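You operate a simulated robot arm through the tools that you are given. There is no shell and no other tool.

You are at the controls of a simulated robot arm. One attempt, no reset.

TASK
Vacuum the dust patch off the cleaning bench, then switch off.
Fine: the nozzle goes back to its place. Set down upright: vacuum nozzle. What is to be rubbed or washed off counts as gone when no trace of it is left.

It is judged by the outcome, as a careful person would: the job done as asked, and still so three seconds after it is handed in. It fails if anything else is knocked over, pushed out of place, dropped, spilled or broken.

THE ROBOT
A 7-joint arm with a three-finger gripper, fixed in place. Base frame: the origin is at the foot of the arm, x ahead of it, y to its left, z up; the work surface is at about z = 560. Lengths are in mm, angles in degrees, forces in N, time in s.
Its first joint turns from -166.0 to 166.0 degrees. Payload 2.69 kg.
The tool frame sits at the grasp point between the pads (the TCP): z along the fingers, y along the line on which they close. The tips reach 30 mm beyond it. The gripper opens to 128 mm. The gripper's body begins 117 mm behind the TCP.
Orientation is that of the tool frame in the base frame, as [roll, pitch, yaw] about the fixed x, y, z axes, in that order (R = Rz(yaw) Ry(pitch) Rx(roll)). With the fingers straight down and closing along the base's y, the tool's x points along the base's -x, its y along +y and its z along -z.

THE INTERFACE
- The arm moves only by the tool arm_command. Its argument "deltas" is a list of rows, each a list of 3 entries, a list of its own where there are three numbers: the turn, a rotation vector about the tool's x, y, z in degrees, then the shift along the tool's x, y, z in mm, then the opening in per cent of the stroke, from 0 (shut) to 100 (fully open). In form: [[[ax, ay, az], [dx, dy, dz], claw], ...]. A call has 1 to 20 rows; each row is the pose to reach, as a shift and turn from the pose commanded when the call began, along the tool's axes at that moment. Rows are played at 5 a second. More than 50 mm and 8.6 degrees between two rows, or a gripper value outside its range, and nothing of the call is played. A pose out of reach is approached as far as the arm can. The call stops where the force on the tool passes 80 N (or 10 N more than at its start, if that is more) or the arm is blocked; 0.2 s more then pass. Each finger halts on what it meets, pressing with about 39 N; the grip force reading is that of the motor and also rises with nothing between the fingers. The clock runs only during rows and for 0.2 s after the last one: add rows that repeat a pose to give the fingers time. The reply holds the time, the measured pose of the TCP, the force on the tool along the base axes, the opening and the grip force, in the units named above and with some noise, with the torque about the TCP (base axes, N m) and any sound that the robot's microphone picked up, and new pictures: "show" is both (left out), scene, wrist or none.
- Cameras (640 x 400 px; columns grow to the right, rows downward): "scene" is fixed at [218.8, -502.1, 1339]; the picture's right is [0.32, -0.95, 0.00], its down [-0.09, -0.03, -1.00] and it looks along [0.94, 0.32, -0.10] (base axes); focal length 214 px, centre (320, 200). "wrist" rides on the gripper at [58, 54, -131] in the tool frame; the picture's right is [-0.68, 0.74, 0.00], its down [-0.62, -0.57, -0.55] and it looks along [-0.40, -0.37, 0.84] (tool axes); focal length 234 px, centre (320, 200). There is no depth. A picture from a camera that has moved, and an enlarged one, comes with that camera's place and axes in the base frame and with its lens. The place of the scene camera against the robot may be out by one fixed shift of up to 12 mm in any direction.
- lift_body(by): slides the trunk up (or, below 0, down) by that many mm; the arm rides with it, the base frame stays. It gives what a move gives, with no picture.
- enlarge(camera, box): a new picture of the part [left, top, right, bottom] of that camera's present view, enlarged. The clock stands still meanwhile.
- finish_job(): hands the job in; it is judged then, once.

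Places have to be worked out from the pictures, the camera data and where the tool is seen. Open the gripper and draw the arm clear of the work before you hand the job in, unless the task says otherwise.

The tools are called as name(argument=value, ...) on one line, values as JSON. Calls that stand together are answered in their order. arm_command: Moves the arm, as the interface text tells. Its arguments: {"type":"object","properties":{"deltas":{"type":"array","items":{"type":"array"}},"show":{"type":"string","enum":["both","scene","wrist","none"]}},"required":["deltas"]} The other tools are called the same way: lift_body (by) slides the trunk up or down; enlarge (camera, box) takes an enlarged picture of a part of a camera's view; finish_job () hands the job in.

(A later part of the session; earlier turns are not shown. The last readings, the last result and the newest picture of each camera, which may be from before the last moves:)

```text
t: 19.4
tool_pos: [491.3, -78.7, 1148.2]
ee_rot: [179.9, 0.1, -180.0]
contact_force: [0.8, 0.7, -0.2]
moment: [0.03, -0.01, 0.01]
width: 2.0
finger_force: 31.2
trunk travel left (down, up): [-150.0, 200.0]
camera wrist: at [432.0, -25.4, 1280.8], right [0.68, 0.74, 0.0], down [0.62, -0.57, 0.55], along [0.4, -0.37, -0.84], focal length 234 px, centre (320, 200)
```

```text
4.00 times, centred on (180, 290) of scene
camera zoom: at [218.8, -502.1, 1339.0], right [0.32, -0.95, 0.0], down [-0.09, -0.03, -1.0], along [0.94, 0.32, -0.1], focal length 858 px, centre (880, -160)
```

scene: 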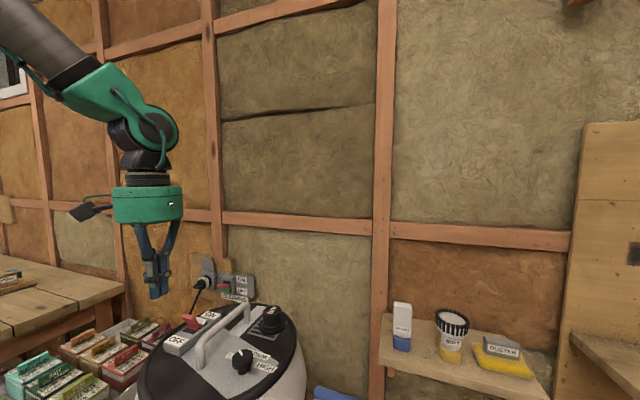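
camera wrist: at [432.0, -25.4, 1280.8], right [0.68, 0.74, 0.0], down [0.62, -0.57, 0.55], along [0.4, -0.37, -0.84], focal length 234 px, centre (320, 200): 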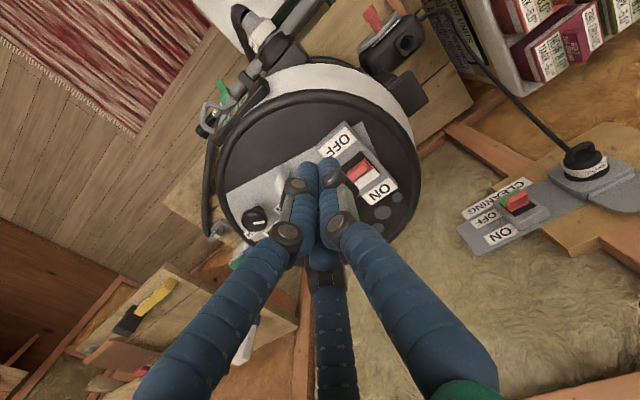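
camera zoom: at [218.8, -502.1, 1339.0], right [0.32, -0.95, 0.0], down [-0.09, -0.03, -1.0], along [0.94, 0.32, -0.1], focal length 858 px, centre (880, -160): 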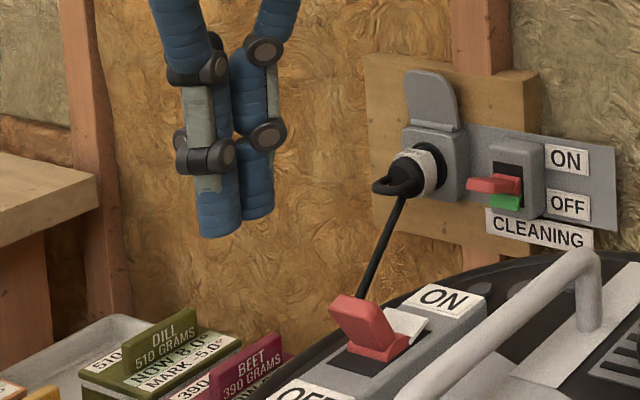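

The two wrist views agree: switch housing top z≈1000, lever tip ≈ (553, -72, 1031), pivot x≈565. I'll descend on the OFF side and then push slowly toward +x (ON).

arm_command(deltas=[[[0, 0, 0], [-4, 3, 35], 0], [[0, 0, 0], [-8, 4, 70], 0], [[0, 0, 0], [-8, 4, 98], 0], [[0, 0, 0], [-8, 4, 98], 0]], show="both")

```text
t: 20.4
tool_pos: [499.3, -73.8, 1050.1]
ee_rot: [-180.0, 0.0, 180.0]
contact_force: [0.7, -0.6, -0.2]
moment: [0.0, 0.04, -0.03]
width: 2.1
finger_force: 31.8
trunk travel left (down, up): [-150.0, 200.0]
camera wrist: at [441.3, -20.5, 1182.1], right [0.68, 0.74, 0.0], down [0.62, -0.57, 0.55], along [0.4, -0.37, -0.84], focal length 234 px, centre (320, 200)
```

scene: 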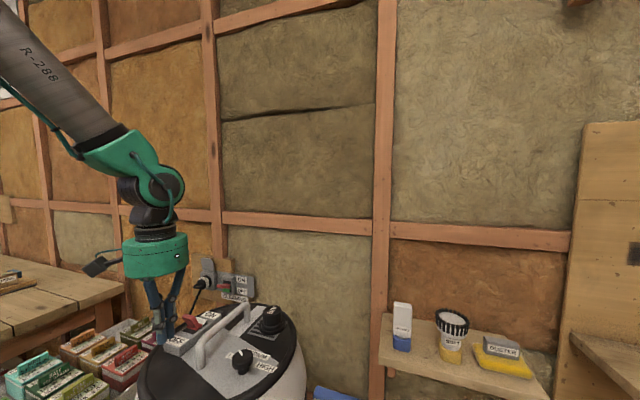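
wrist: 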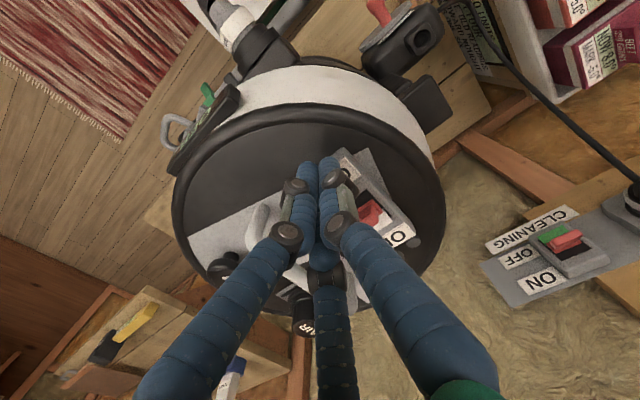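

enlarge(camera="wrist", box=[280, 130, 440, 260])

enlarge(camera="scene", box=[120, 270, 260, 360])

```text
3.08 times, centred on (360, 195) of wrist
camera zoom: at [441.3, -20.5, 1182.1], right [0.68, 0.74, 0.0], down [0.62, -0.57, 0.55], along [0.4, -0.37, -0.84], focal length 720 px, centre (197, 215)
```

zoom: 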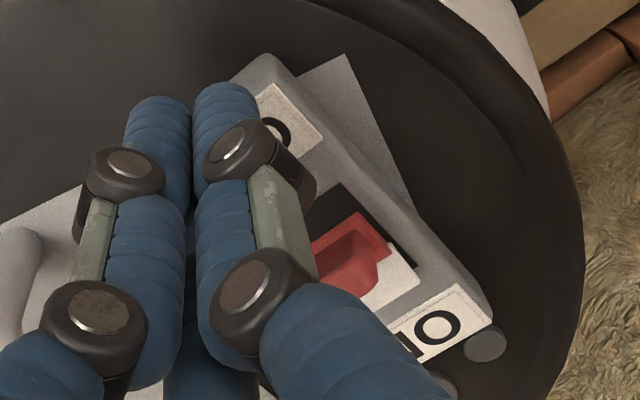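

```text
4.44 times, centred on (190, 315) of scene
camera zoom: at [218.8, -502.1, 1339.0], right [0.32, -0.95, 0.0], down [-0.09, -0.03, -1.0], along [0.94, 0.32, -0.1], focal length 953 px, centre (898, -311)
```

zoom: 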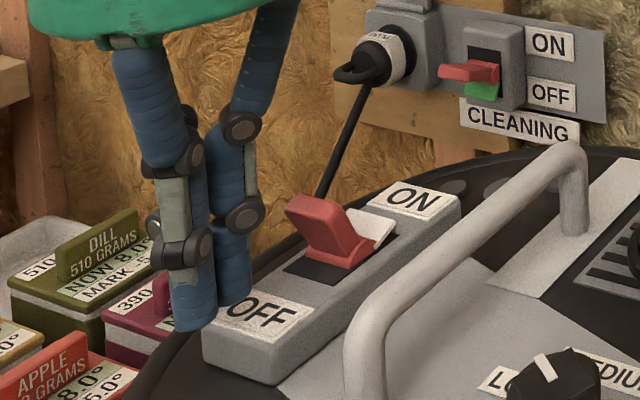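

The fingertips are just above the housing on the OFF side, in line with the lever (y≈-75). Now pushing slowly toward +x.

arm_command(deltas=[[[0, 0, 0], [-8, 0, 0], 0], [[0, 0, 0], [-16, 0, 0], 0], [[0, 0, 0], [-24, 0, 0], 0], [[0, 0, 0], [-32, 0, 0], 0], [[0, 0, 0], [-40, 0, 0], 0], [[0, 0, 0], [-48, 0, 0], 0]], show="both")

```text
t: 21.8
tool_pos: [547.1, -74.8, 1050.2]
ee_rot: [-180.0, 0.1, -180.0]
contact_force: [0.2, -0.7, 0.6]
moment: [0.02, 0.01, -0.01]
width: 2.3
finger_force: 31.4
trunk travel left (down, up): [-150.0, 200.0]
camera wrist: at [489.1, -21.1, 1182.2], right [0.68, 0.74, 0.0], down [0.62, -0.57, 0.55], along [0.4, -0.37, -0.84], focal length 234 px, centre (320, 200)
```

scene: 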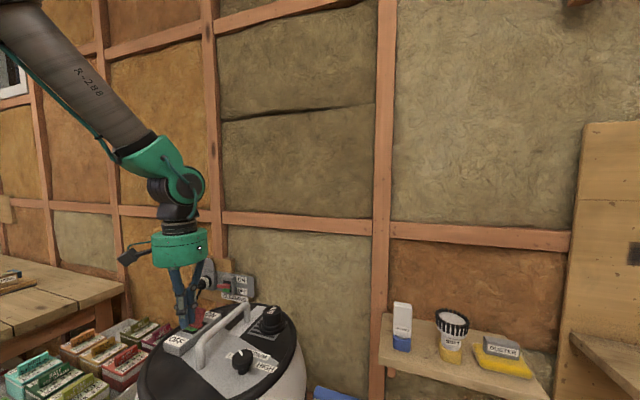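
wrist: 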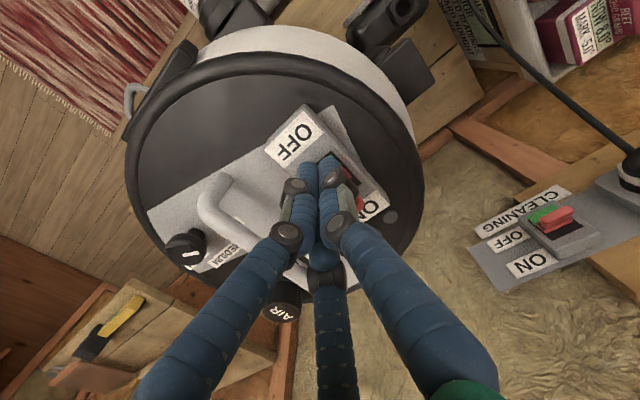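

enlarge(camera="scene", box=[140, 280, 260, 360])

enlarge(camera="wrist", box=[280, 130, 420, 240])

```text
5.00 times, centred on (200, 320) of scene
camera zoom: at [218.8, -502.1, 1339.0], right [0.32, -0.95, 0.0], down [-0.09, -0.03, -1.0], along [0.94, 0.32, -0.1], focal length 1072 px, centre (920, -400)
```

zoom: 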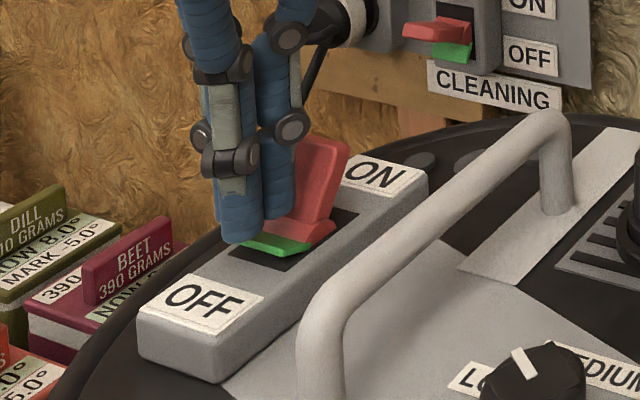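

```text
3.64 times, centred on (350, 185) of wrist
camera zoom: at [489.1, -21.1, 1182.2], right [0.68, 0.74, 0.0], down [0.62, -0.57, 0.55], along [0.4, -0.37, -0.84], focal length 852 px, centre (211, 254)
```

zoom: 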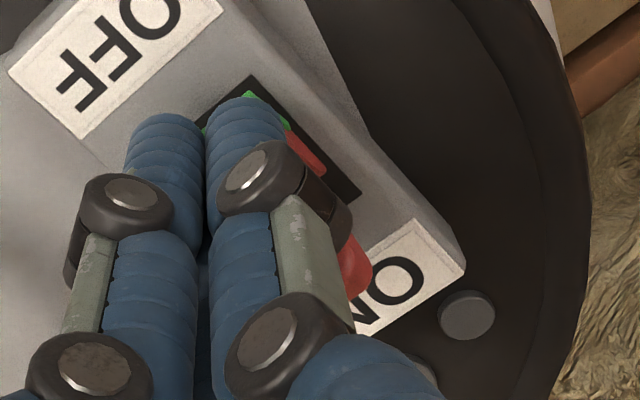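

The lever has flipped to ON (its green flag now shows). I'll back off, rise and look at the canister's display to confirm it's running.

arm_command(deltas=[[[0, 0, 0], [27, 0, 0], 0], [[0, 0, 0], [27, 0, -45], 0], [[0, 0, 0], [27, 0, -80], 0], [[0, 0, 0], [70, -8, -80], 0], [[0, 0, 0], [115, -14, -75], 0], [[0, 0, 0], [160, -20, -65], 0], [[0, 0, 0], [205, -27, -50], 0], [[0, 0, 0], [216, -30, -20], 0]], show="both")

```text
t: 23.6
tool_pos: [330.4, -106.0, 1070.5]
ee_rot: [179.9, 0.1, 179.9]
contact_force: [-0.7, -0.3, 1.7]
moment: [-0.02, -0.11, -0.01]
width: 2.4
finger_force: 31.6
trunk travel left (down, up): [-150.0, 200.0]
camera wrist: at [271.8, -52.1, 1201.9], right [0.68, 0.74, 0.0], down [0.62, -0.57, 0.55], along [0.4, -0.37, -0.84], focal length 234 px, centre (320, 200)
```

scene: 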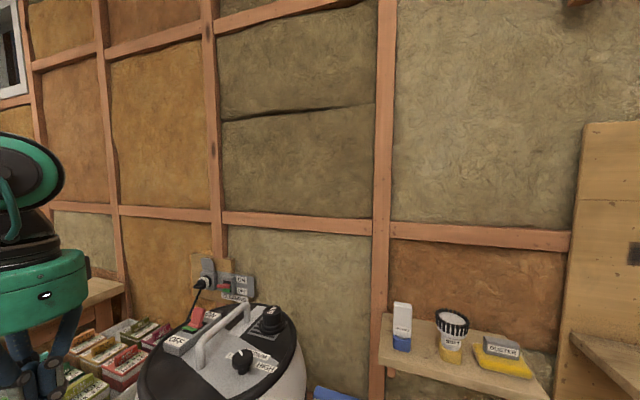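
wrist: 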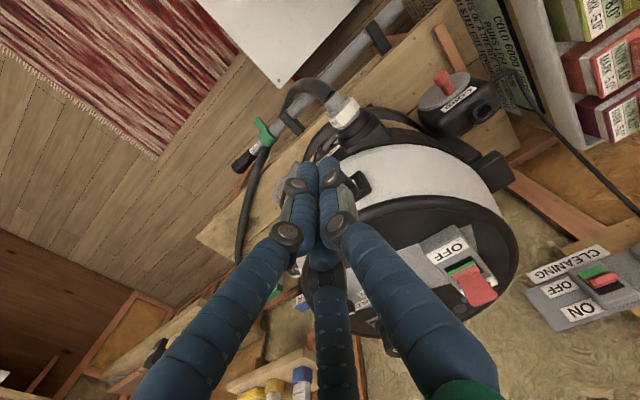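

enlarge(camera="wrist", box=[320, 60, 560, 220])

enlarge(camera="wrist", box=[400, 0, 560, 100])

enlarge(camera="wrist", box=[400, 220, 640, 350])

```text
2.50 times, centred on (440, 140) of wrist
camera zoom: at [271.8, -52.1, 1201.9], right [0.68, 0.74, 0.0], down [0.62, -0.57, 0.55], along [0.4, -0.37, -0.84], focal length 585 px, centre (20, 350)
```

zoom: 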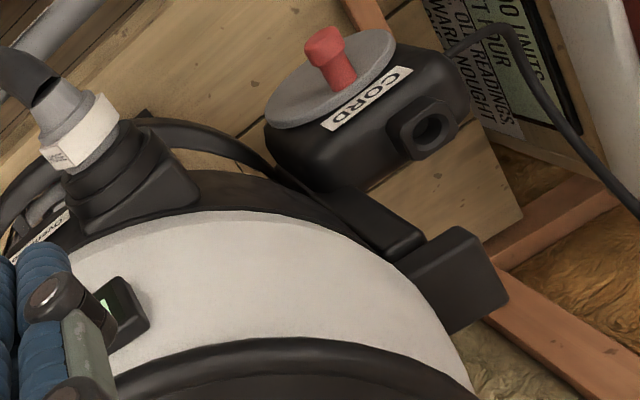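

```text
4.00 times, centred on (480, 50) of wrist
camera zoom: at [271.8, -52.1, 1201.9], right [0.68, 0.74, 0.0], down [0.62, -0.57, 0.55], along [0.4, -0.37, -0.84], focal length 937 px, centre (-320, 800)
```

zoom: 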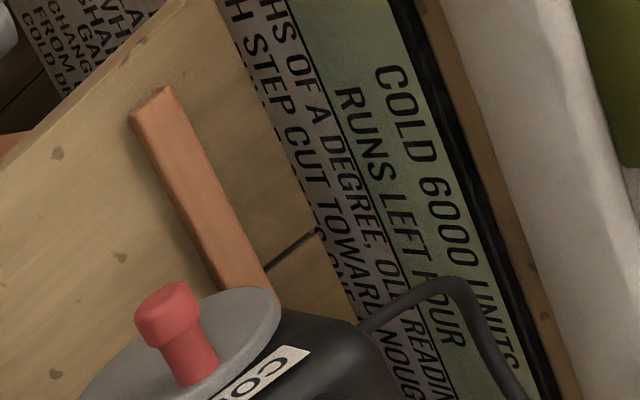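

```text
2.67 times, centred on (520, 285) of wrist
camera zoom: at [271.8, -52.1, 1201.9], right [0.68, 0.74, 0.0], down [0.62, -0.57, 0.55], along [0.4, -0.37, -0.84], focal length 624 px, centre (-213, -27)
```

zoom: 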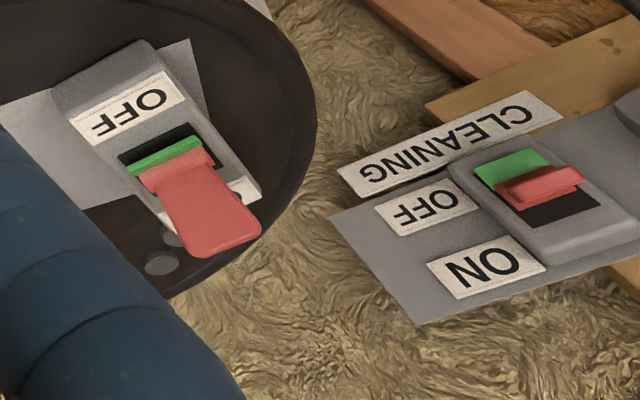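

The switch's lever is clearly ON now. The display is hidden behind a finger, so I shift sideways to read it.

arm_command(deltas=[[[0, 0, 0], [0, -45, 0], 0], [[0, 0, 0], [0, -90, 0], 0], [[0, 0, 0], [0, -90, 0], 0]], show="wrist")

enlarge(camera="wrist", box=[340, 60, 500, 180])

```text
t: 24.4
tool_pos: [332.0, -196.5, 1069.3]
ee_rot: [-179.9, 0.0, 179.9]
contact_force: [-0.2, 0.6, -0.2]
moment: [0.09, 0.06, -0.03]
width: 2.1
finger_force: 31.4
trunk travel left (down, up): [-150.0, 200.0]
camera wrist: at [273.2, -142.9, 1201.7], right [0.68, 0.74, 0.0], down [0.62, -0.57, 0.55], along [0.4, -0.37, -0.84], focal length 234 px, centre (320, 200)
```

wrist: 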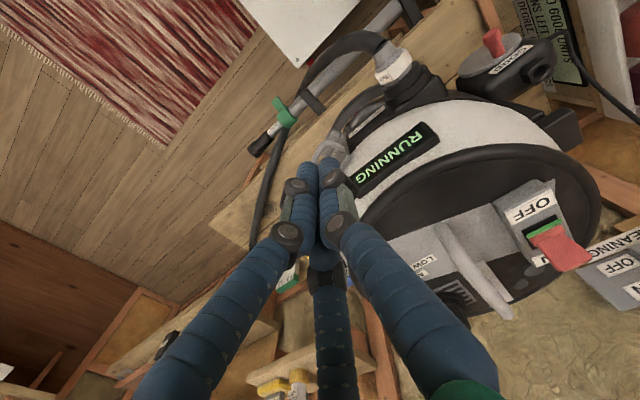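

```text
3.33 times, centred on (420, 120) of wrist
camera zoom: at [273.2, -142.9, 1201.7], right [0.68, 0.74, 0.0], down [0.62, -0.57, 0.55], along [0.4, -0.37, -0.84], focal length 781 px, centre (-13, 467)
```

zoom: 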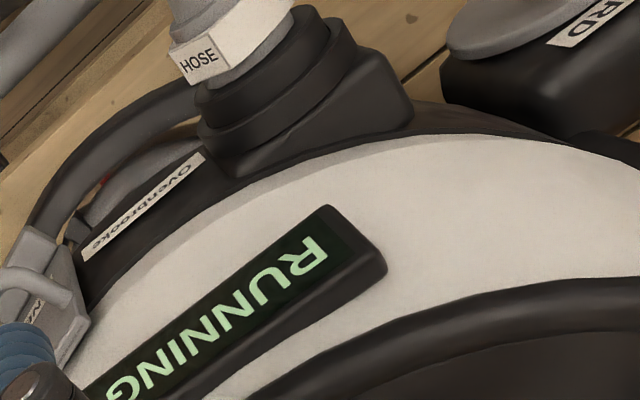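

The display says RUNNING, so the vacuum is on. Next I go to a hover over the nozzle with the fingers turned to close along x, staying clear of the shelf (front edge at x≈667, top z≈949).

arm_command(deltas=[[[0, 0, 0], [0, -43, 0], 0], [[0, 0, 0], [0, -86, 0], 0], [[0, 0, 0], [0, -129, 0], 0], [[0, 0, 0], [0, -172, 0], 0], [[0, 0, 0], [0, -215, 0], 0], [[0, 0, 0], [0, -254, 0], 0], [[0, 0, -8.2], [-22, -278, 19], 41], [[0, 0, -16.4], [-43, -303, 38], 41], [[0, 0, -24.5], [-65, -327, 57], 41], [[0, 0, -32.7], [-87, -352, 76], 41], [[0, 0, -40.9], [-108, -376, 95], 41], [[0, 0, -49.1], [-130, -401, 114], 41], [[0, 0, -57.3], [-151, -425, 133], 41], [[0, 0, -65.5], [-173, -450, 152], 41], [[0, 0, -73.6], [-195, -474, 171], 41], [[0, 0, -81.8], [-216, -499, 190], 41], [[0, 0, -90], [-238, -523, 209], 41]], show="both")

```text
t: 28.0
tool_pos: [570.1, -719.5, 861.6]
ee_rot: [-179.9, 0.0, -89.8]
contact_force: [0.1, 0.7, -0.3]
moment: [-0.01, -0.02, -0.01]
width: 52.5
finger_force: 0.0
trunk travel left (down, up): [-150.0, 200.0]
camera wrist: at [516.7, -776.6, 993.0], right [-0.74, 0.67, 0.0], down [0.56, 0.62, 0.55], along [0.37, 0.4, -0.84], focal length 234 px, centre (320, 200)
```

scene: 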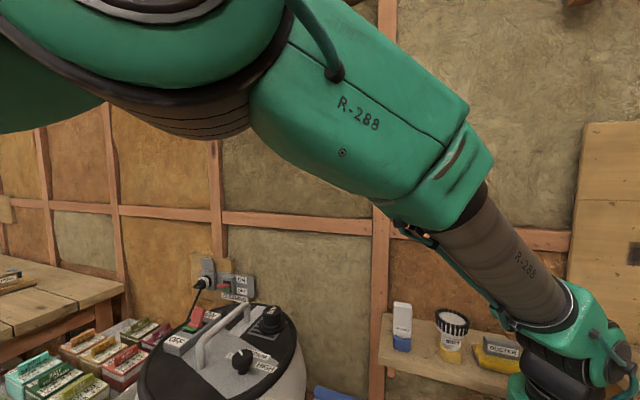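
wrist: 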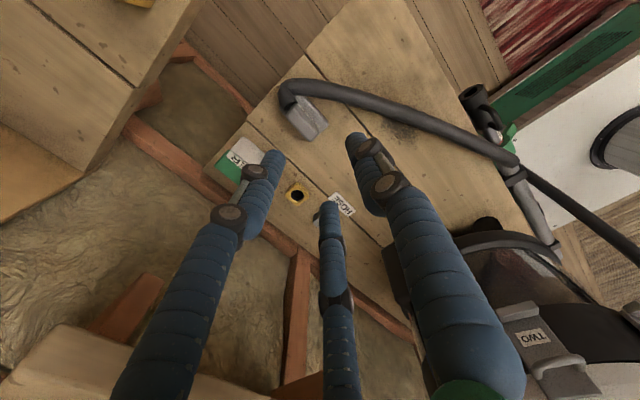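

enlarge(camera="wrist", box=[0, 250, 240, 400])

enlarge(camera="wrist", box=[240, 60, 400, 180])

enlarge(camera="scene", box=[360, 260, 640, 400])

```text
2.67 times, centred on (120, 325) of wrist
camera zoom: at [516.7, -776.6, 993.0], right [-0.74, 0.67, 0.0], down [0.56, 0.62, 0.55], along [0.37, 0.4, -0.84], focal length 624 px, centre (853, -133)
```

zoom: 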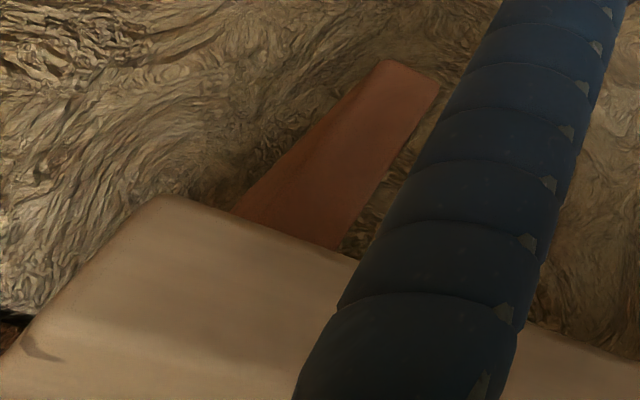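

```text
3.33 times, centred on (320, 120) of wrist
camera zoom: at [516.7, -776.6, 993.0], right [-0.74, 0.67, 0.0], down [0.56, 0.62, 0.55], along [0.37, 0.4, -0.84], focal length 781 px, centre (320, 467)
```

zoom: 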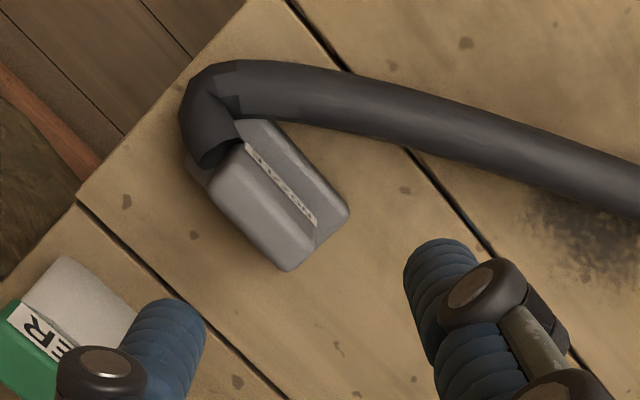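

```text
2.29 times, centred on (500, 330) of scene
camera zoom: at [218.8, -502.1, 1339.0], right [0.32, -0.95, 0.0], down [-0.09, -0.03, -1.0], along [0.94, 0.32, -0.1], focal length 490 px, centre (-91, -97)
```

zoom: 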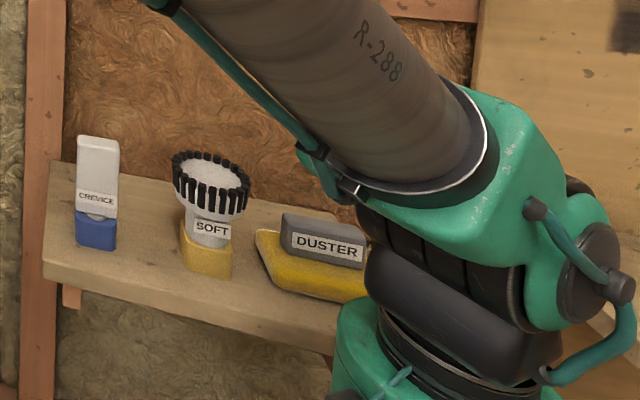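

enlarge(camera="wrist", box=[0, 310, 140, 400])

enlarge(camera="scene", box=[370, 300, 510, 400])

```text
4.44 times, centred on (70, 355) of wrist
camera zoom: at [516.7, -776.6, 993.0], right [-0.74, 0.67, 0.0], down [0.56, 0.62, 0.55], along [0.37, 0.4, -0.84], focal length 1041 px, centre (1431, -489)
```

zoom: 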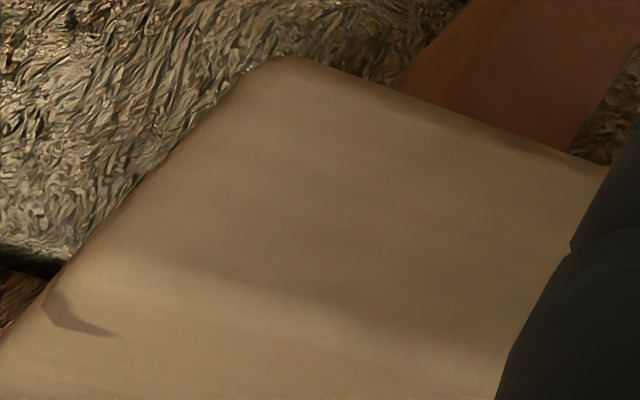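

```text
4.00 times, centred on (440, 350) of scene
camera zoom: at [218.8, -502.1, 1339.0], right [0.32, -0.95, 0.0], down [-0.09, -0.03, -1.0], along [0.94, 0.32, -0.1], focal length 858 px, centre (-160, -400)
```

zoom: 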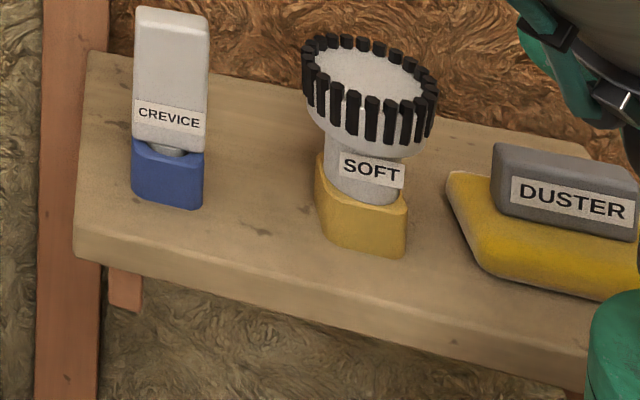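

The slab's top is centred near (600, -724) and about 22 mm thick in x. I'll lean the hand back 5° so the wrist stays clear of the shelf, and lower to just above the nozzle with a 52 mm opening.

arm_command(deltas=[[[1.5, 0, 0], [0, -7, 30], 41], [[3, 0, 0], [1, -14, 60], 41], [[5, 0, 0], [2, -21, 90], 41], [[5, 0, 0], [3, -28, 115], 41], [[5, 0, 0], [3, -35, 140], 41], [[5, 0, 0], [3, -36, 161], 41]], show="both")

```text
t: 29.4
tool_pos: [603.8, -720.5, 700.6]
ee_rot: [-174.9, 0.0, -90.1]
contact_force: [0.3, 0.0, 0.5]
moment: [0.03, 0.02, -0.02]
width: 52.2
finger_force: 0.0
trunk travel left (down, up): [-150.0, 200.0]
camera wrist: at [540.6, -779.2, 826.9], right [-0.73, 0.68, -0.06], down [0.52, 0.62, 0.6], along [0.44, 0.4, -0.8], focal length 234 px, centre (320, 200)
```

scene: 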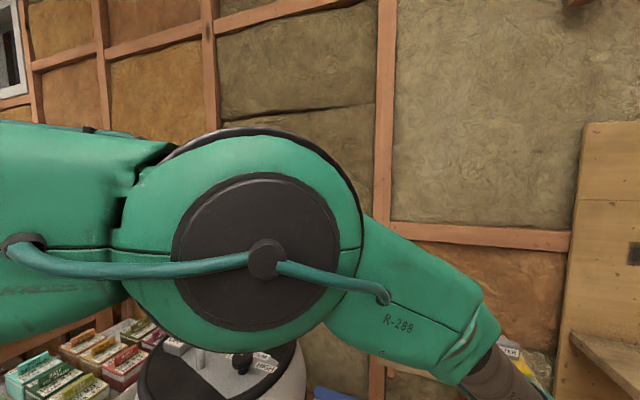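
wrist: 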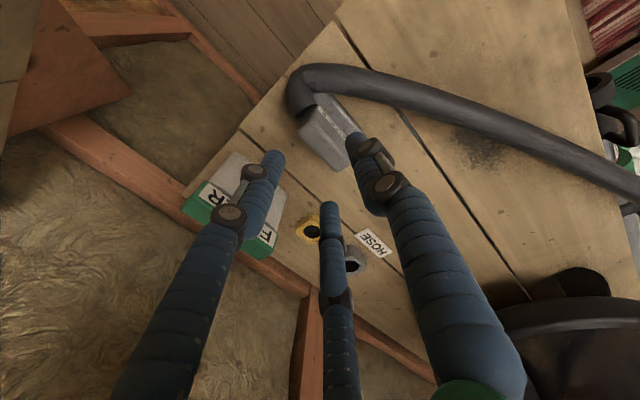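

enlarge(camera="wrist", box=[260, 50, 420, 210])

```text
2.50 times, centred on (340, 130) of wrist
camera zoom: at [540.6, -779.2, 826.9], right [-0.73, 0.68, -0.06], down [0.52, 0.62, 0.6], along [0.44, 0.4, -0.8], focal length 585 px, centre (270, 375)
```

zoom: 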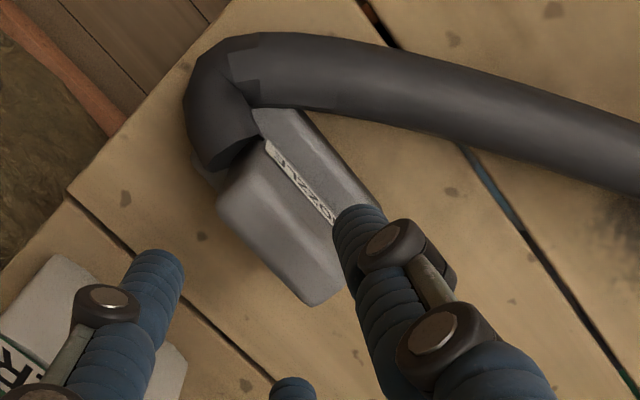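

Nozzle slab now estimated at x 588–612, y -750…-696, top z≈628. I'll lower until the tips are just above its top and check the alignment.

arm_command(deltas=[[[0, 0, 0], [1.4, 0, 12], 41], [[0, 0, 0], [1.4, 0.5, 24], 41], [[0, 0, 0], [1.4, 0.8, 35.7], 41], [[0, 0, 0], [1.4, 0.8, 35.7], 41]], show="wrist")

enlarge(camera="wrist", box=[240, 60, 420, 260])

```text
t: 30.4
tool_pos: [608.9, -722.4, 664.7]
ee_rot: [-175.0, 0.0, -90.0]
contact_force: [-0.7, 0.5, -0.1]
moment: [0.05, 0.0, -0.01]
width: 52.4
finger_force: 0.1
trunk travel left (down, up): [-150.0, 200.0]
camera wrist: at [543.2, -780.9, 791.8], right [-0.73, 0.68, -0.06], down [0.52, 0.62, 0.6], along [0.44, 0.4, -0.8], focal length 234 px, centre (320, 200)
```

wrist: 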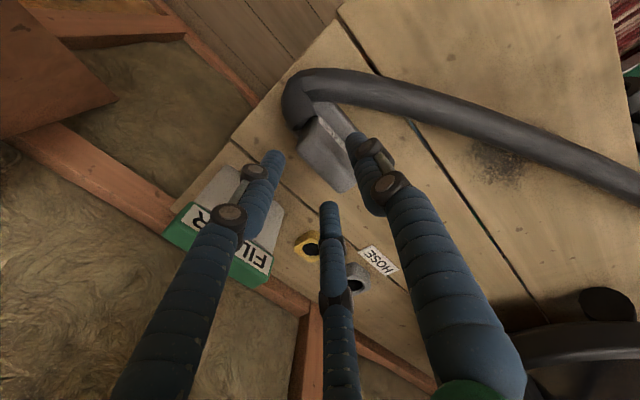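

```text
2.00 times, centred on (330, 160) of wrist
camera zoom: at [543.2, -780.9, 791.8], right [-0.73, 0.68, -0.06], down [0.52, 0.62, 0.6], along [0.44, 0.4, -0.8], focal length 468 px, centre (300, 280)
```

zoom: 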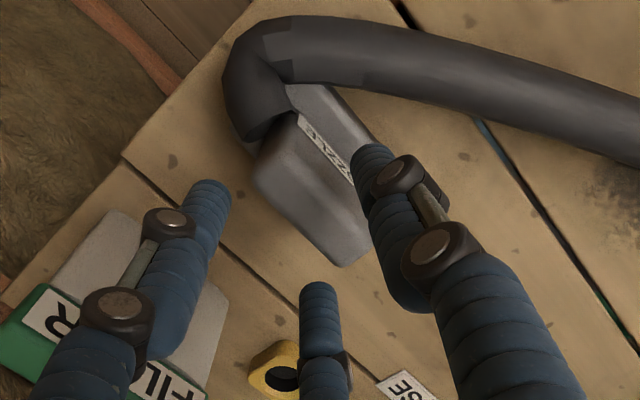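

Tips straddle the slab with about 5 mm clearance on either side. Going down to grasp height (TCP z≈622).

arm_command(deltas=[[[0, 0, 0], [0, 1, 11], 41], [[0, 0, 0], [0, 1.9, 22], 41], [[0, 0, 0], [0, 2.8, 32], 41], [[0, 0, 0], [0, 3.7, 42.8], 41], [[0, 0, 0], [0, 3.7, 42.8], 41]], show="wrist")

enlarge(camera="wrist", box=[240, 60, 420, 260])

```text
t: 31.6
tool_pos: [607.0, -722.1, 622.6]
ee_rot: [-175.0, -0.1, -90.0]
contact_force: [1.0, 1.0, 0.6]
moment: [-0.04, -0.02, 0.0]
width: 52.3
finger_force: 0.0
trunk travel left (down, up): [-150.0, 200.0]
camera wrist: at [542.6, -781.0, 748.8], right [-0.73, 0.68, -0.06], down [0.52, 0.62, 0.6], along [0.44, 0.4, -0.8], focal length 234 px, centre (320, 200)
```

wrist: 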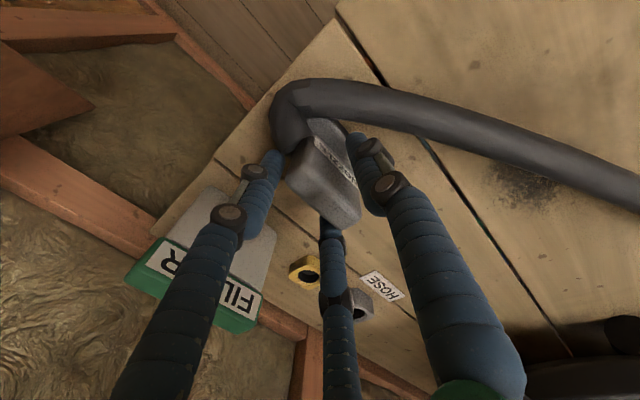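

```text
2.00 times, centred on (330, 160) of wrist
camera zoom: at [542.6, -781.0, 748.8], right [-0.73, 0.68, -0.06], down [0.52, 0.62, 0.6], along [0.44, 0.4, -0.8], focal length 468 px, centre (300, 280)
```

zoom: 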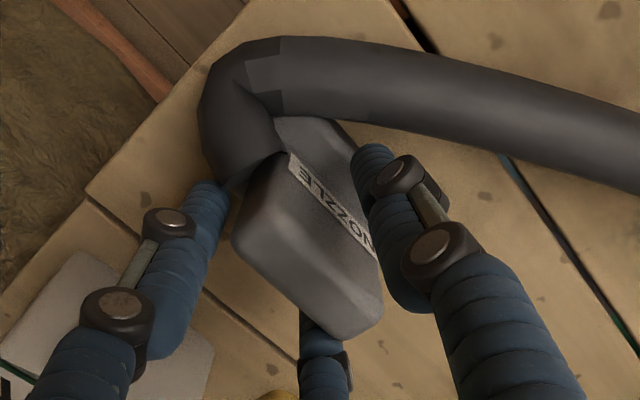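

No contact on the way down and the fingers bracket the slab. Closing the gripper gradually.

arm_command(deltas=[[[0, 0, 0], [0, 0, 0], 36], [[0, 0, 0], [0, 0, 0], 31], [[0, 0, 0], [0, 0, 0], 27], [[0, 0, 0], [0, 0, 0], 22], [[0, 0, 0], [0, 0, 0], 16], [[0, 0, 0], [0, 0, 0], 8], [[0, 0, 0], [0, 0, 0], 0], [[0, 0, 0], [0, 0, 0], 0]], show="wrist")

enlarge(camera="wrist", box=[240, 60, 420, 260])

```text
t: 33.4
tool_pos: [607.0, -722.5, 623.1]
ee_rot: [-175.0, 0.0, -90.0]
contact_force: [-2.0, -0.5, 3.2]
moment: [0.01, 0.25, 0.06]
width: 32.9
finger_force: 38.7
trunk travel left (down, up): [-150.0, 200.0]
camera wrist: at [542.6, -780.9, 749.2], right [-0.73, 0.68, -0.06], down [0.52, 0.62, 0.6], along [0.44, 0.4, -0.8], focal length 234 px, centre (320, 200)
```

wrist: 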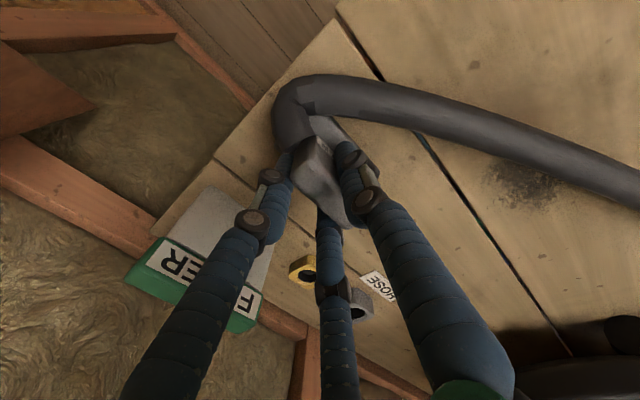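

```text
2.00 times, centred on (330, 160) of wrist
camera zoom: at [542.6, -780.9, 749.2], right [-0.73, 0.68, -0.06], down [0.52, 0.62, 0.6], along [0.44, 0.4, -0.8], focal length 468 px, centre (300, 280)
```

zoom: 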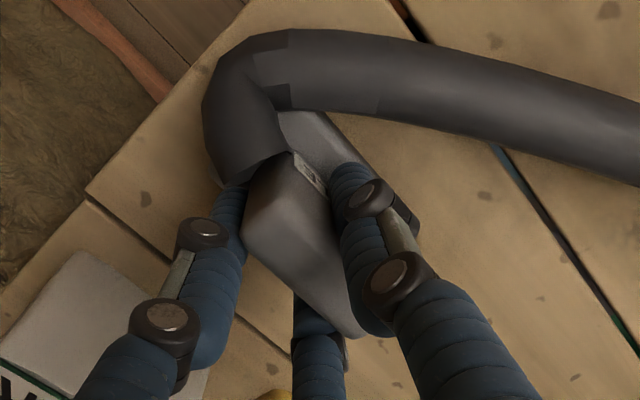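

The grip is holding at 33 mm with 39 N. I'll lift the nozzle gently by 30 mm and see how it hangs.

arm_command(deltas=[[[0, 0, 0], [0, -0.4, -5], 0], [[0, 0, 0], [0, -0.9, -10], 0], [[0, 0, 0], [0, -1.7, -20], 0], [[0, 0, 0], [0, -2.6, -30], 0], [[0, 0, 0], [0, -2.6, -30], 0]], show="both")

enlarge(camera="wrist", box=[240, 60, 420, 260])

```text
t: 34.6
tool_pos: [609.0, -721.7, 653.9]
ee_rot: [-175.0, -0.1, -90.0]
contact_force: [-0.4, 1.4, 4.5]
moment: [-0.04, 0.21, -0.05]
width: 33.3
finger_force: 39.3
trunk travel left (down, up): [-150.0, 200.0]
camera wrist: at [543.1, -780.9, 780.3], right [-0.73, 0.68, -0.06], down [0.52, 0.62, 0.6], along [0.44, 0.4, -0.8], focal length 234 px, centre (320, 200)
```

scene: 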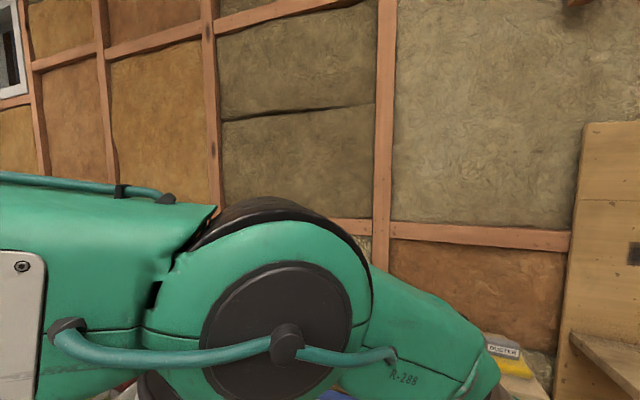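
wrist: 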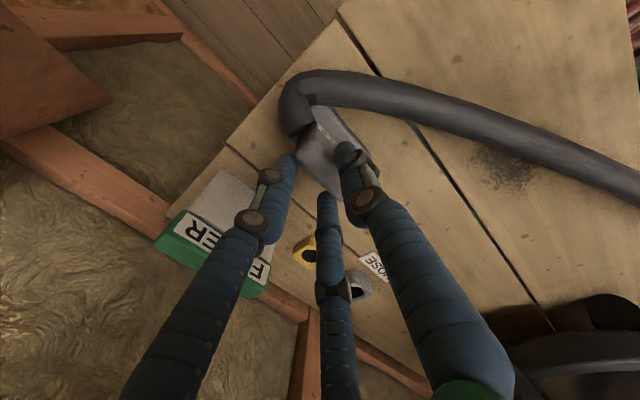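

```text
2.00 times, centred on (330, 160) of wrist
camera zoom: at [543.1, -780.9, 780.3], right [-0.73, 0.68, -0.06], down [0.52, 0.62, 0.6], along [0.44, 0.4, -0.8], focal length 468 px, centre (300, 280)
```

zoom: 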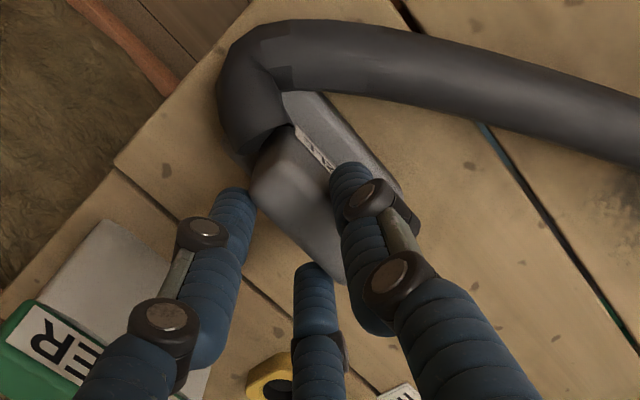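

The hand rose but the nozzle appears to have stayed on the bench, with the tips slipping up to its top edge. Let me look closer before doing anything else.

enlarge(camera="wrist", box=[270, 100, 370, 220])

```text
3.33 times, centred on (320, 160) of wrist
camera zoom: at [543.1, -780.9, 780.3], right [-0.73, 0.68, -0.06], down [0.52, 0.62, 0.6], along [0.44, 0.4, -0.8], focal length 781 px, centre (320, 333)
```

zoom: 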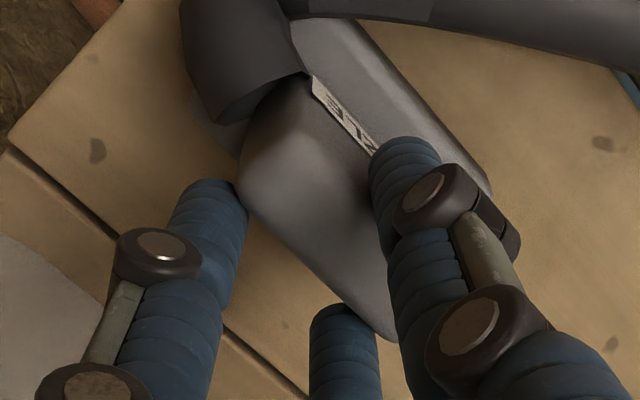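

The nozzle stayed put because the leaned fingers pressed its rounded top edge at an angle. I'll open, go back down, straighten the hand to vertical at the bottom (where the wrist joint sits below the shelf), and re-grip squarely.

arm_command(deltas=[[[0, 0, 0], [0, 0, 0], 41], [[0, 0, 0], [0, 0, 0], 41], [[0, 0, 0], [0, 0.2, 11], 41], [[0, 0, 0], [0, 0.5, 22], 41], [[0, 0, 0], [0, 0.8, 32], 41], [[-1.7, 0, 0], [0, 0.8, 32], 41], [[-3.4, 0, 0], [0, 0.8, 32], 41], [[-5, 0, 0], [0, 0.8, 32], 41], [[-5, 0, 0], [0, 0.8, 32], 41]], show="both")

enlarge(camera="wrist", box=[260, 80, 400, 240])

```text
t: 36.6
tool_pos: [609.4, -723.3, 620.7]
ee_rot: [180.0, 0.1, -90.0]
contact_force: [-0.3, 0.0, -1.2]
moment: [0.01, 0.0, -0.01]
width: 52.6
finger_force: 0.1
trunk travel left (down, up): [-150.0, 200.0]
camera wrist: at [556.3, -781.0, 751.8], right [-0.74, 0.68, 0.0], down [0.57, 0.62, 0.55], along [0.37, 0.4, -0.84], focal length 234 px, centre (320, 200)
```

scene: 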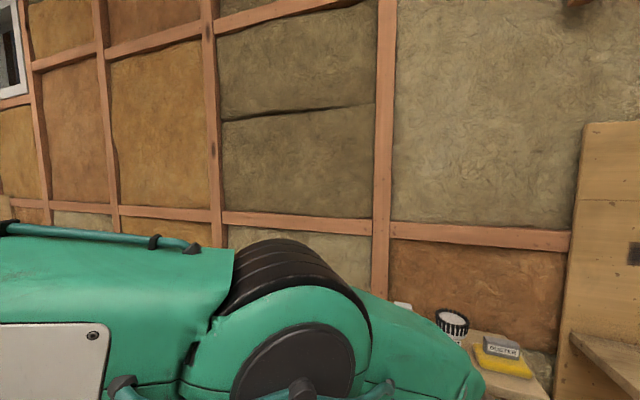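
wrist: 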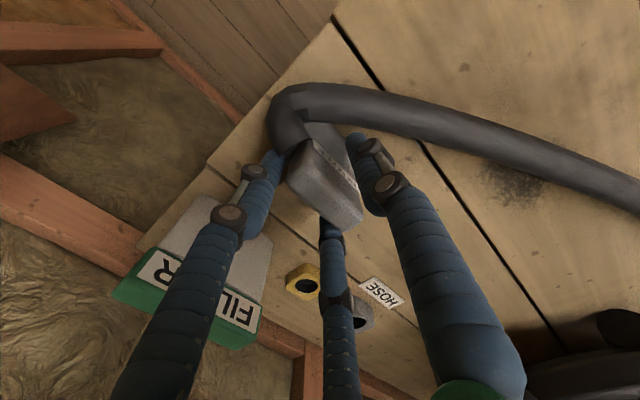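

```text
2.50 times, centred on (330, 160) of wrist
camera zoom: at [556.3, -781.0, 751.8], right [-0.74, 0.68, 0.0], down [0.57, 0.62, 0.55], along [0.37, 0.4, -0.84], focal length 585 px, centre (295, 300)
```

zoom: 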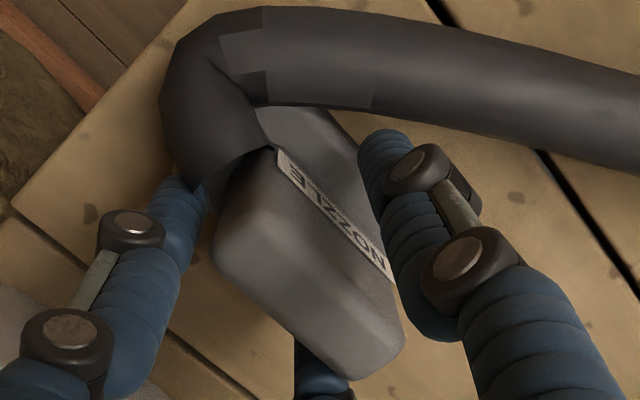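

Now the hand is vertical with the slab centred between the fingers. Closing again.

arm_command(deltas=[[[0, 0, 0], [0, 0, 0], 36], [[0, 0, 0], [0, 0, 0], 31], [[0, 0, 0], [0, 0, 0], 27], [[0, 0, 0], [0, 0, 0], 22], [[0, 0, 0], [0, 0, 0], 14], [[0, 0, 0], [0, 0, 0], 5], [[0, 0, 0], [0, 0, 0], 0], [[0, 0, 0], [0, 0, 0], 0], [[0, 0, 0], [0, 0, 0], 0]], show="wrist")

enlarge(camera="wrist", box=[260, 80, 400, 240])

```text
t: 38.6
tool_pos: [610.4, -722.0, 621.4]
ee_rot: [179.9, 0.0, -90.1]
contact_force: [-0.6, -0.3, 1.2]
moment: [0.03, 0.09, 0.01]
width: 33.1
finger_force: 39.0
trunk travel left (down, up): [-150.0, 200.0]
camera wrist: at [556.2, -780.9, 752.0], right [-0.74, 0.68, 0.0], down [0.57, 0.62, 0.55], along [0.37, 0.4, -0.84], focal length 234 px, centre (320, 200)
```

wrist: 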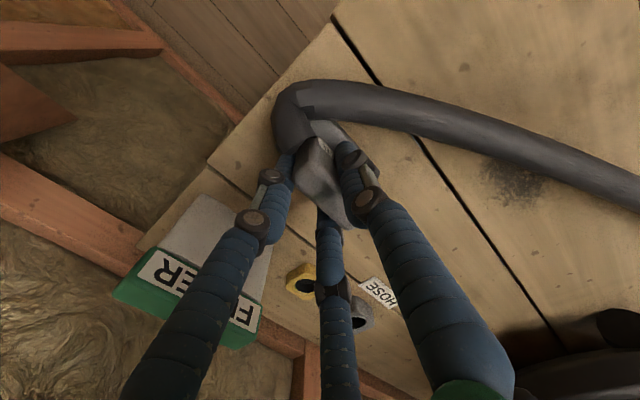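

```text
2.50 times, centred on (330, 160) of wrist
camera zoom: at [556.2, -780.9, 752.0], right [-0.74, 0.68, 0.0], down [0.57, 0.62, 0.55], along [0.37, 0.4, -0.84], focal length 585 px, centre (295, 300)
```

zoom: 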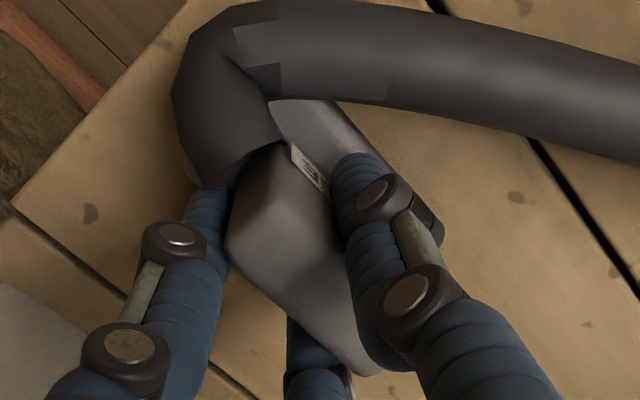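

Closing shifted the nozzle (and hose) a few mm, so it is free to move. Lifting in small steps now to see whether it follows.

arm_command(deltas=[[[0, 0, 0], [0, 0, -2], 0], [[0, 0, 0], [0, 0, -4], 0], [[0, 0, 0], [0, 0, -6], 0], [[0, 0, 0], [0, 0, -8], 0]], show="wrist")

enlarge(camera="wrist", box=[260, 80, 400, 240])

```text
t: 39.6
tool_pos: [610.1, -721.5, 629.6]
ee_rot: [-180.0, 0.0, -90.0]
contact_force: [-0.6, 0.0, -1.1]
moment: [-0.01, -0.02, -0.04]
width: 33.2
finger_force: 39.0
trunk travel left (down, up): [-150.0, 200.0]
camera wrist: at [556.2, -781.1, 760.0], right [-0.74, 0.68, 0.0], down [0.57, 0.62, 0.55], along [0.37, 0.4, -0.84], focal length 234 px, centre (320, 200)
```

wrist: 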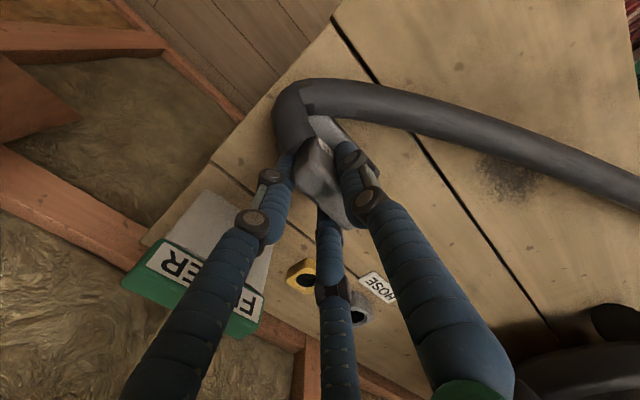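

```text
2.50 times, centred on (330, 160) of wrist
camera zoom: at [556.2, -781.1, 760.0], right [-0.74, 0.68, 0.0], down [0.57, 0.62, 0.55], along [0.37, 0.4, -0.84], focal length 585 px, centre (295, 300)
```

zoom: 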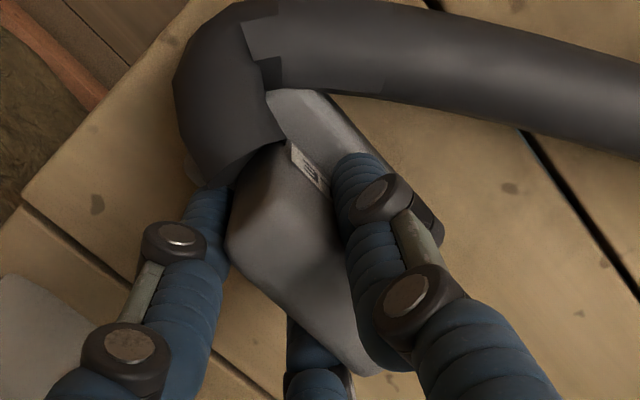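

This time the nozzle is coming up with the hand. I'll slide it out toward the robot, away from the shelf, then over to just above the dust patch.

arm_command(deltas=[[[0, 0, 0], [0, 15, -3], 0], [[0, 0, 0], [0, 30, -6], 0], [[0, 0, 0], [0, 50, -12], 0], [[0, 0, 0], [-30, 65, -20], 0], [[0, 0, 0], [-65, 80, -30], 0], [[0, 0, 0], [-100, 95, -35], 0], [[0, 0, 0], [-130, 110, -35], 0], [[0, 0, 0], [-148, 118, -35], 0], [[0, 0, 0], [-148, 118, -35], 0]], show="both")

enlarge(camera="wrist", box=[220, 60, 420, 260])

```text
t: 41.6
tool_pos: [490.9, -574.3, 663.0]
ee_rot: [179.9, 0.0, -90.0]
contact_force: [-0.9, 1.3, -1.9]
moment: [0.01, -0.02, 0.03]
width: 32.5
finger_force: 39.2
trunk travel left (down, up): [-150.0, 200.0]
camera wrist: at [438.0, -632.9, 794.6], right [-0.74, 0.68, 0.0], down [0.57, 0.62, 0.55], along [0.37, 0.4, -0.84], focal length 234 px, centre (320, 200)
```

scene: 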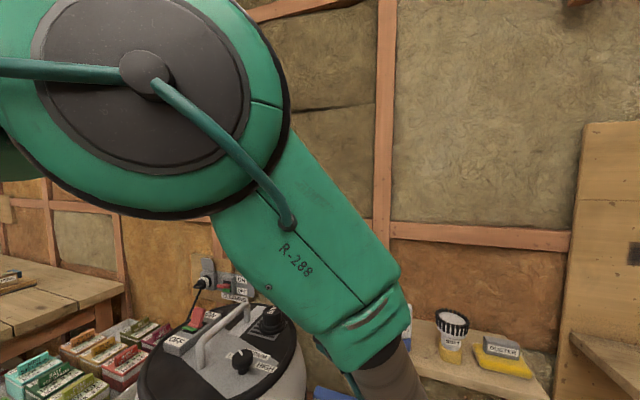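
wrist: 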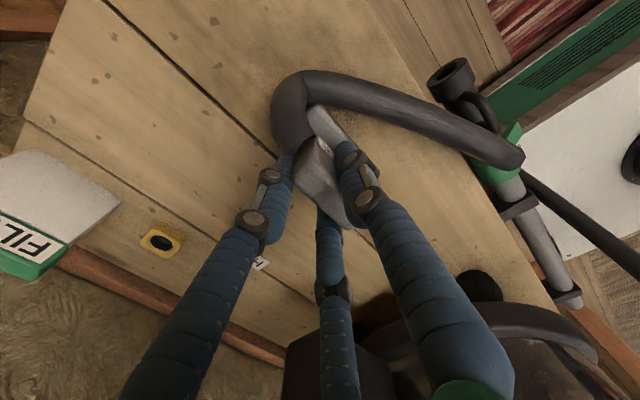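

```text
2.00 times, centred on (320, 160) of wrist
camera zoom: at [438.0, -632.9, 794.6], right [-0.74, 0.68, 0.0], down [0.57, 0.62, 0.55], along [0.37, 0.4, -0.84], focal length 468 px, centre (320, 280)
```

zoom: 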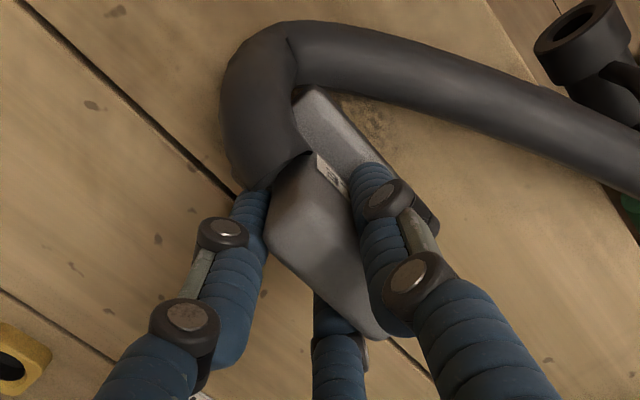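

The nozzle is held upright and hovering over the dust (visible just past its front edge). I'll lower it until its mouth is about a millimetre above the bench.

arm_command(deltas=[[[0, 0, 0], [0, 0, 10], 0], [[0, 0, 0], [0, 0, 20], 0], [[0, 0, 0], [0, 0, 30], 0], [[0, 0, 0], [0, 0, 37], 0], [[0, 0, 0], [0, 0, 40], 0], [[0, 0, 0], [0, 0, 42], 0], [[0, 0, 0], [0, 0, 42], 0]], show="wrist")

enlarge(camera="wrist", box=[220, 60, 420, 260])

```text
t: 43.2
tool_pos: [491.9, -574.9, 621.6]
ee_rot: [180.0, -0.1, -90.0]
contact_force: [0.2, 0.2, -0.7]
moment: [0.02, 0.02, 0.02]
width: 32.8
finger_force: 39.3
trunk travel left (down, up): [-150.0, 200.0]
camera wrist: at [438.2, -633.1, 753.0], right [-0.74, 0.68, 0.0], down [0.57, 0.62, 0.55], along [0.37, 0.4, -0.84], focal length 234 px, centre (320, 200)
```

wrist: 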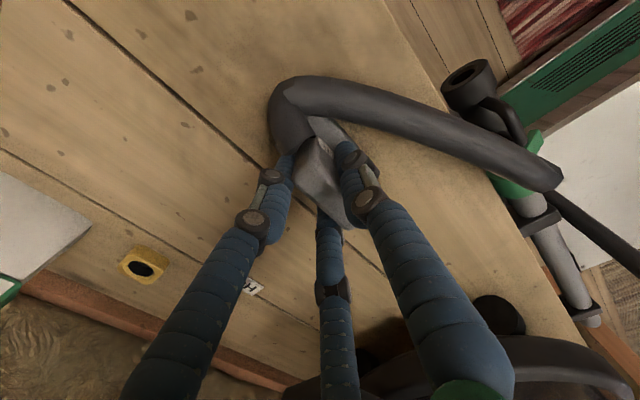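

```text
2.00 times, centred on (320, 160) of wrist
camera zoom: at [438.2, -633.1, 753.0], right [-0.74, 0.68, 0.0], down [0.57, 0.62, 0.55], along [0.37, 0.4, -0.84], focal length 468 px, centre (320, 280)
```

zoom: 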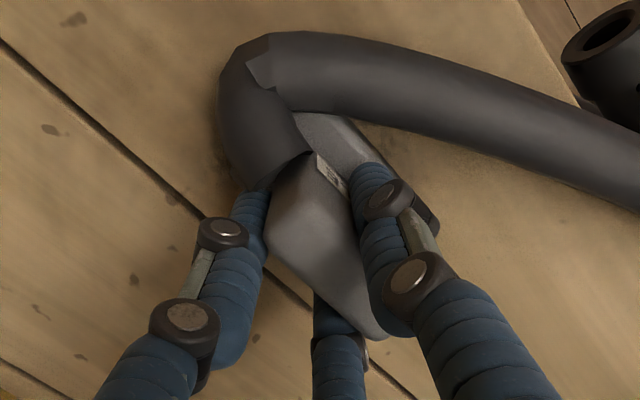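

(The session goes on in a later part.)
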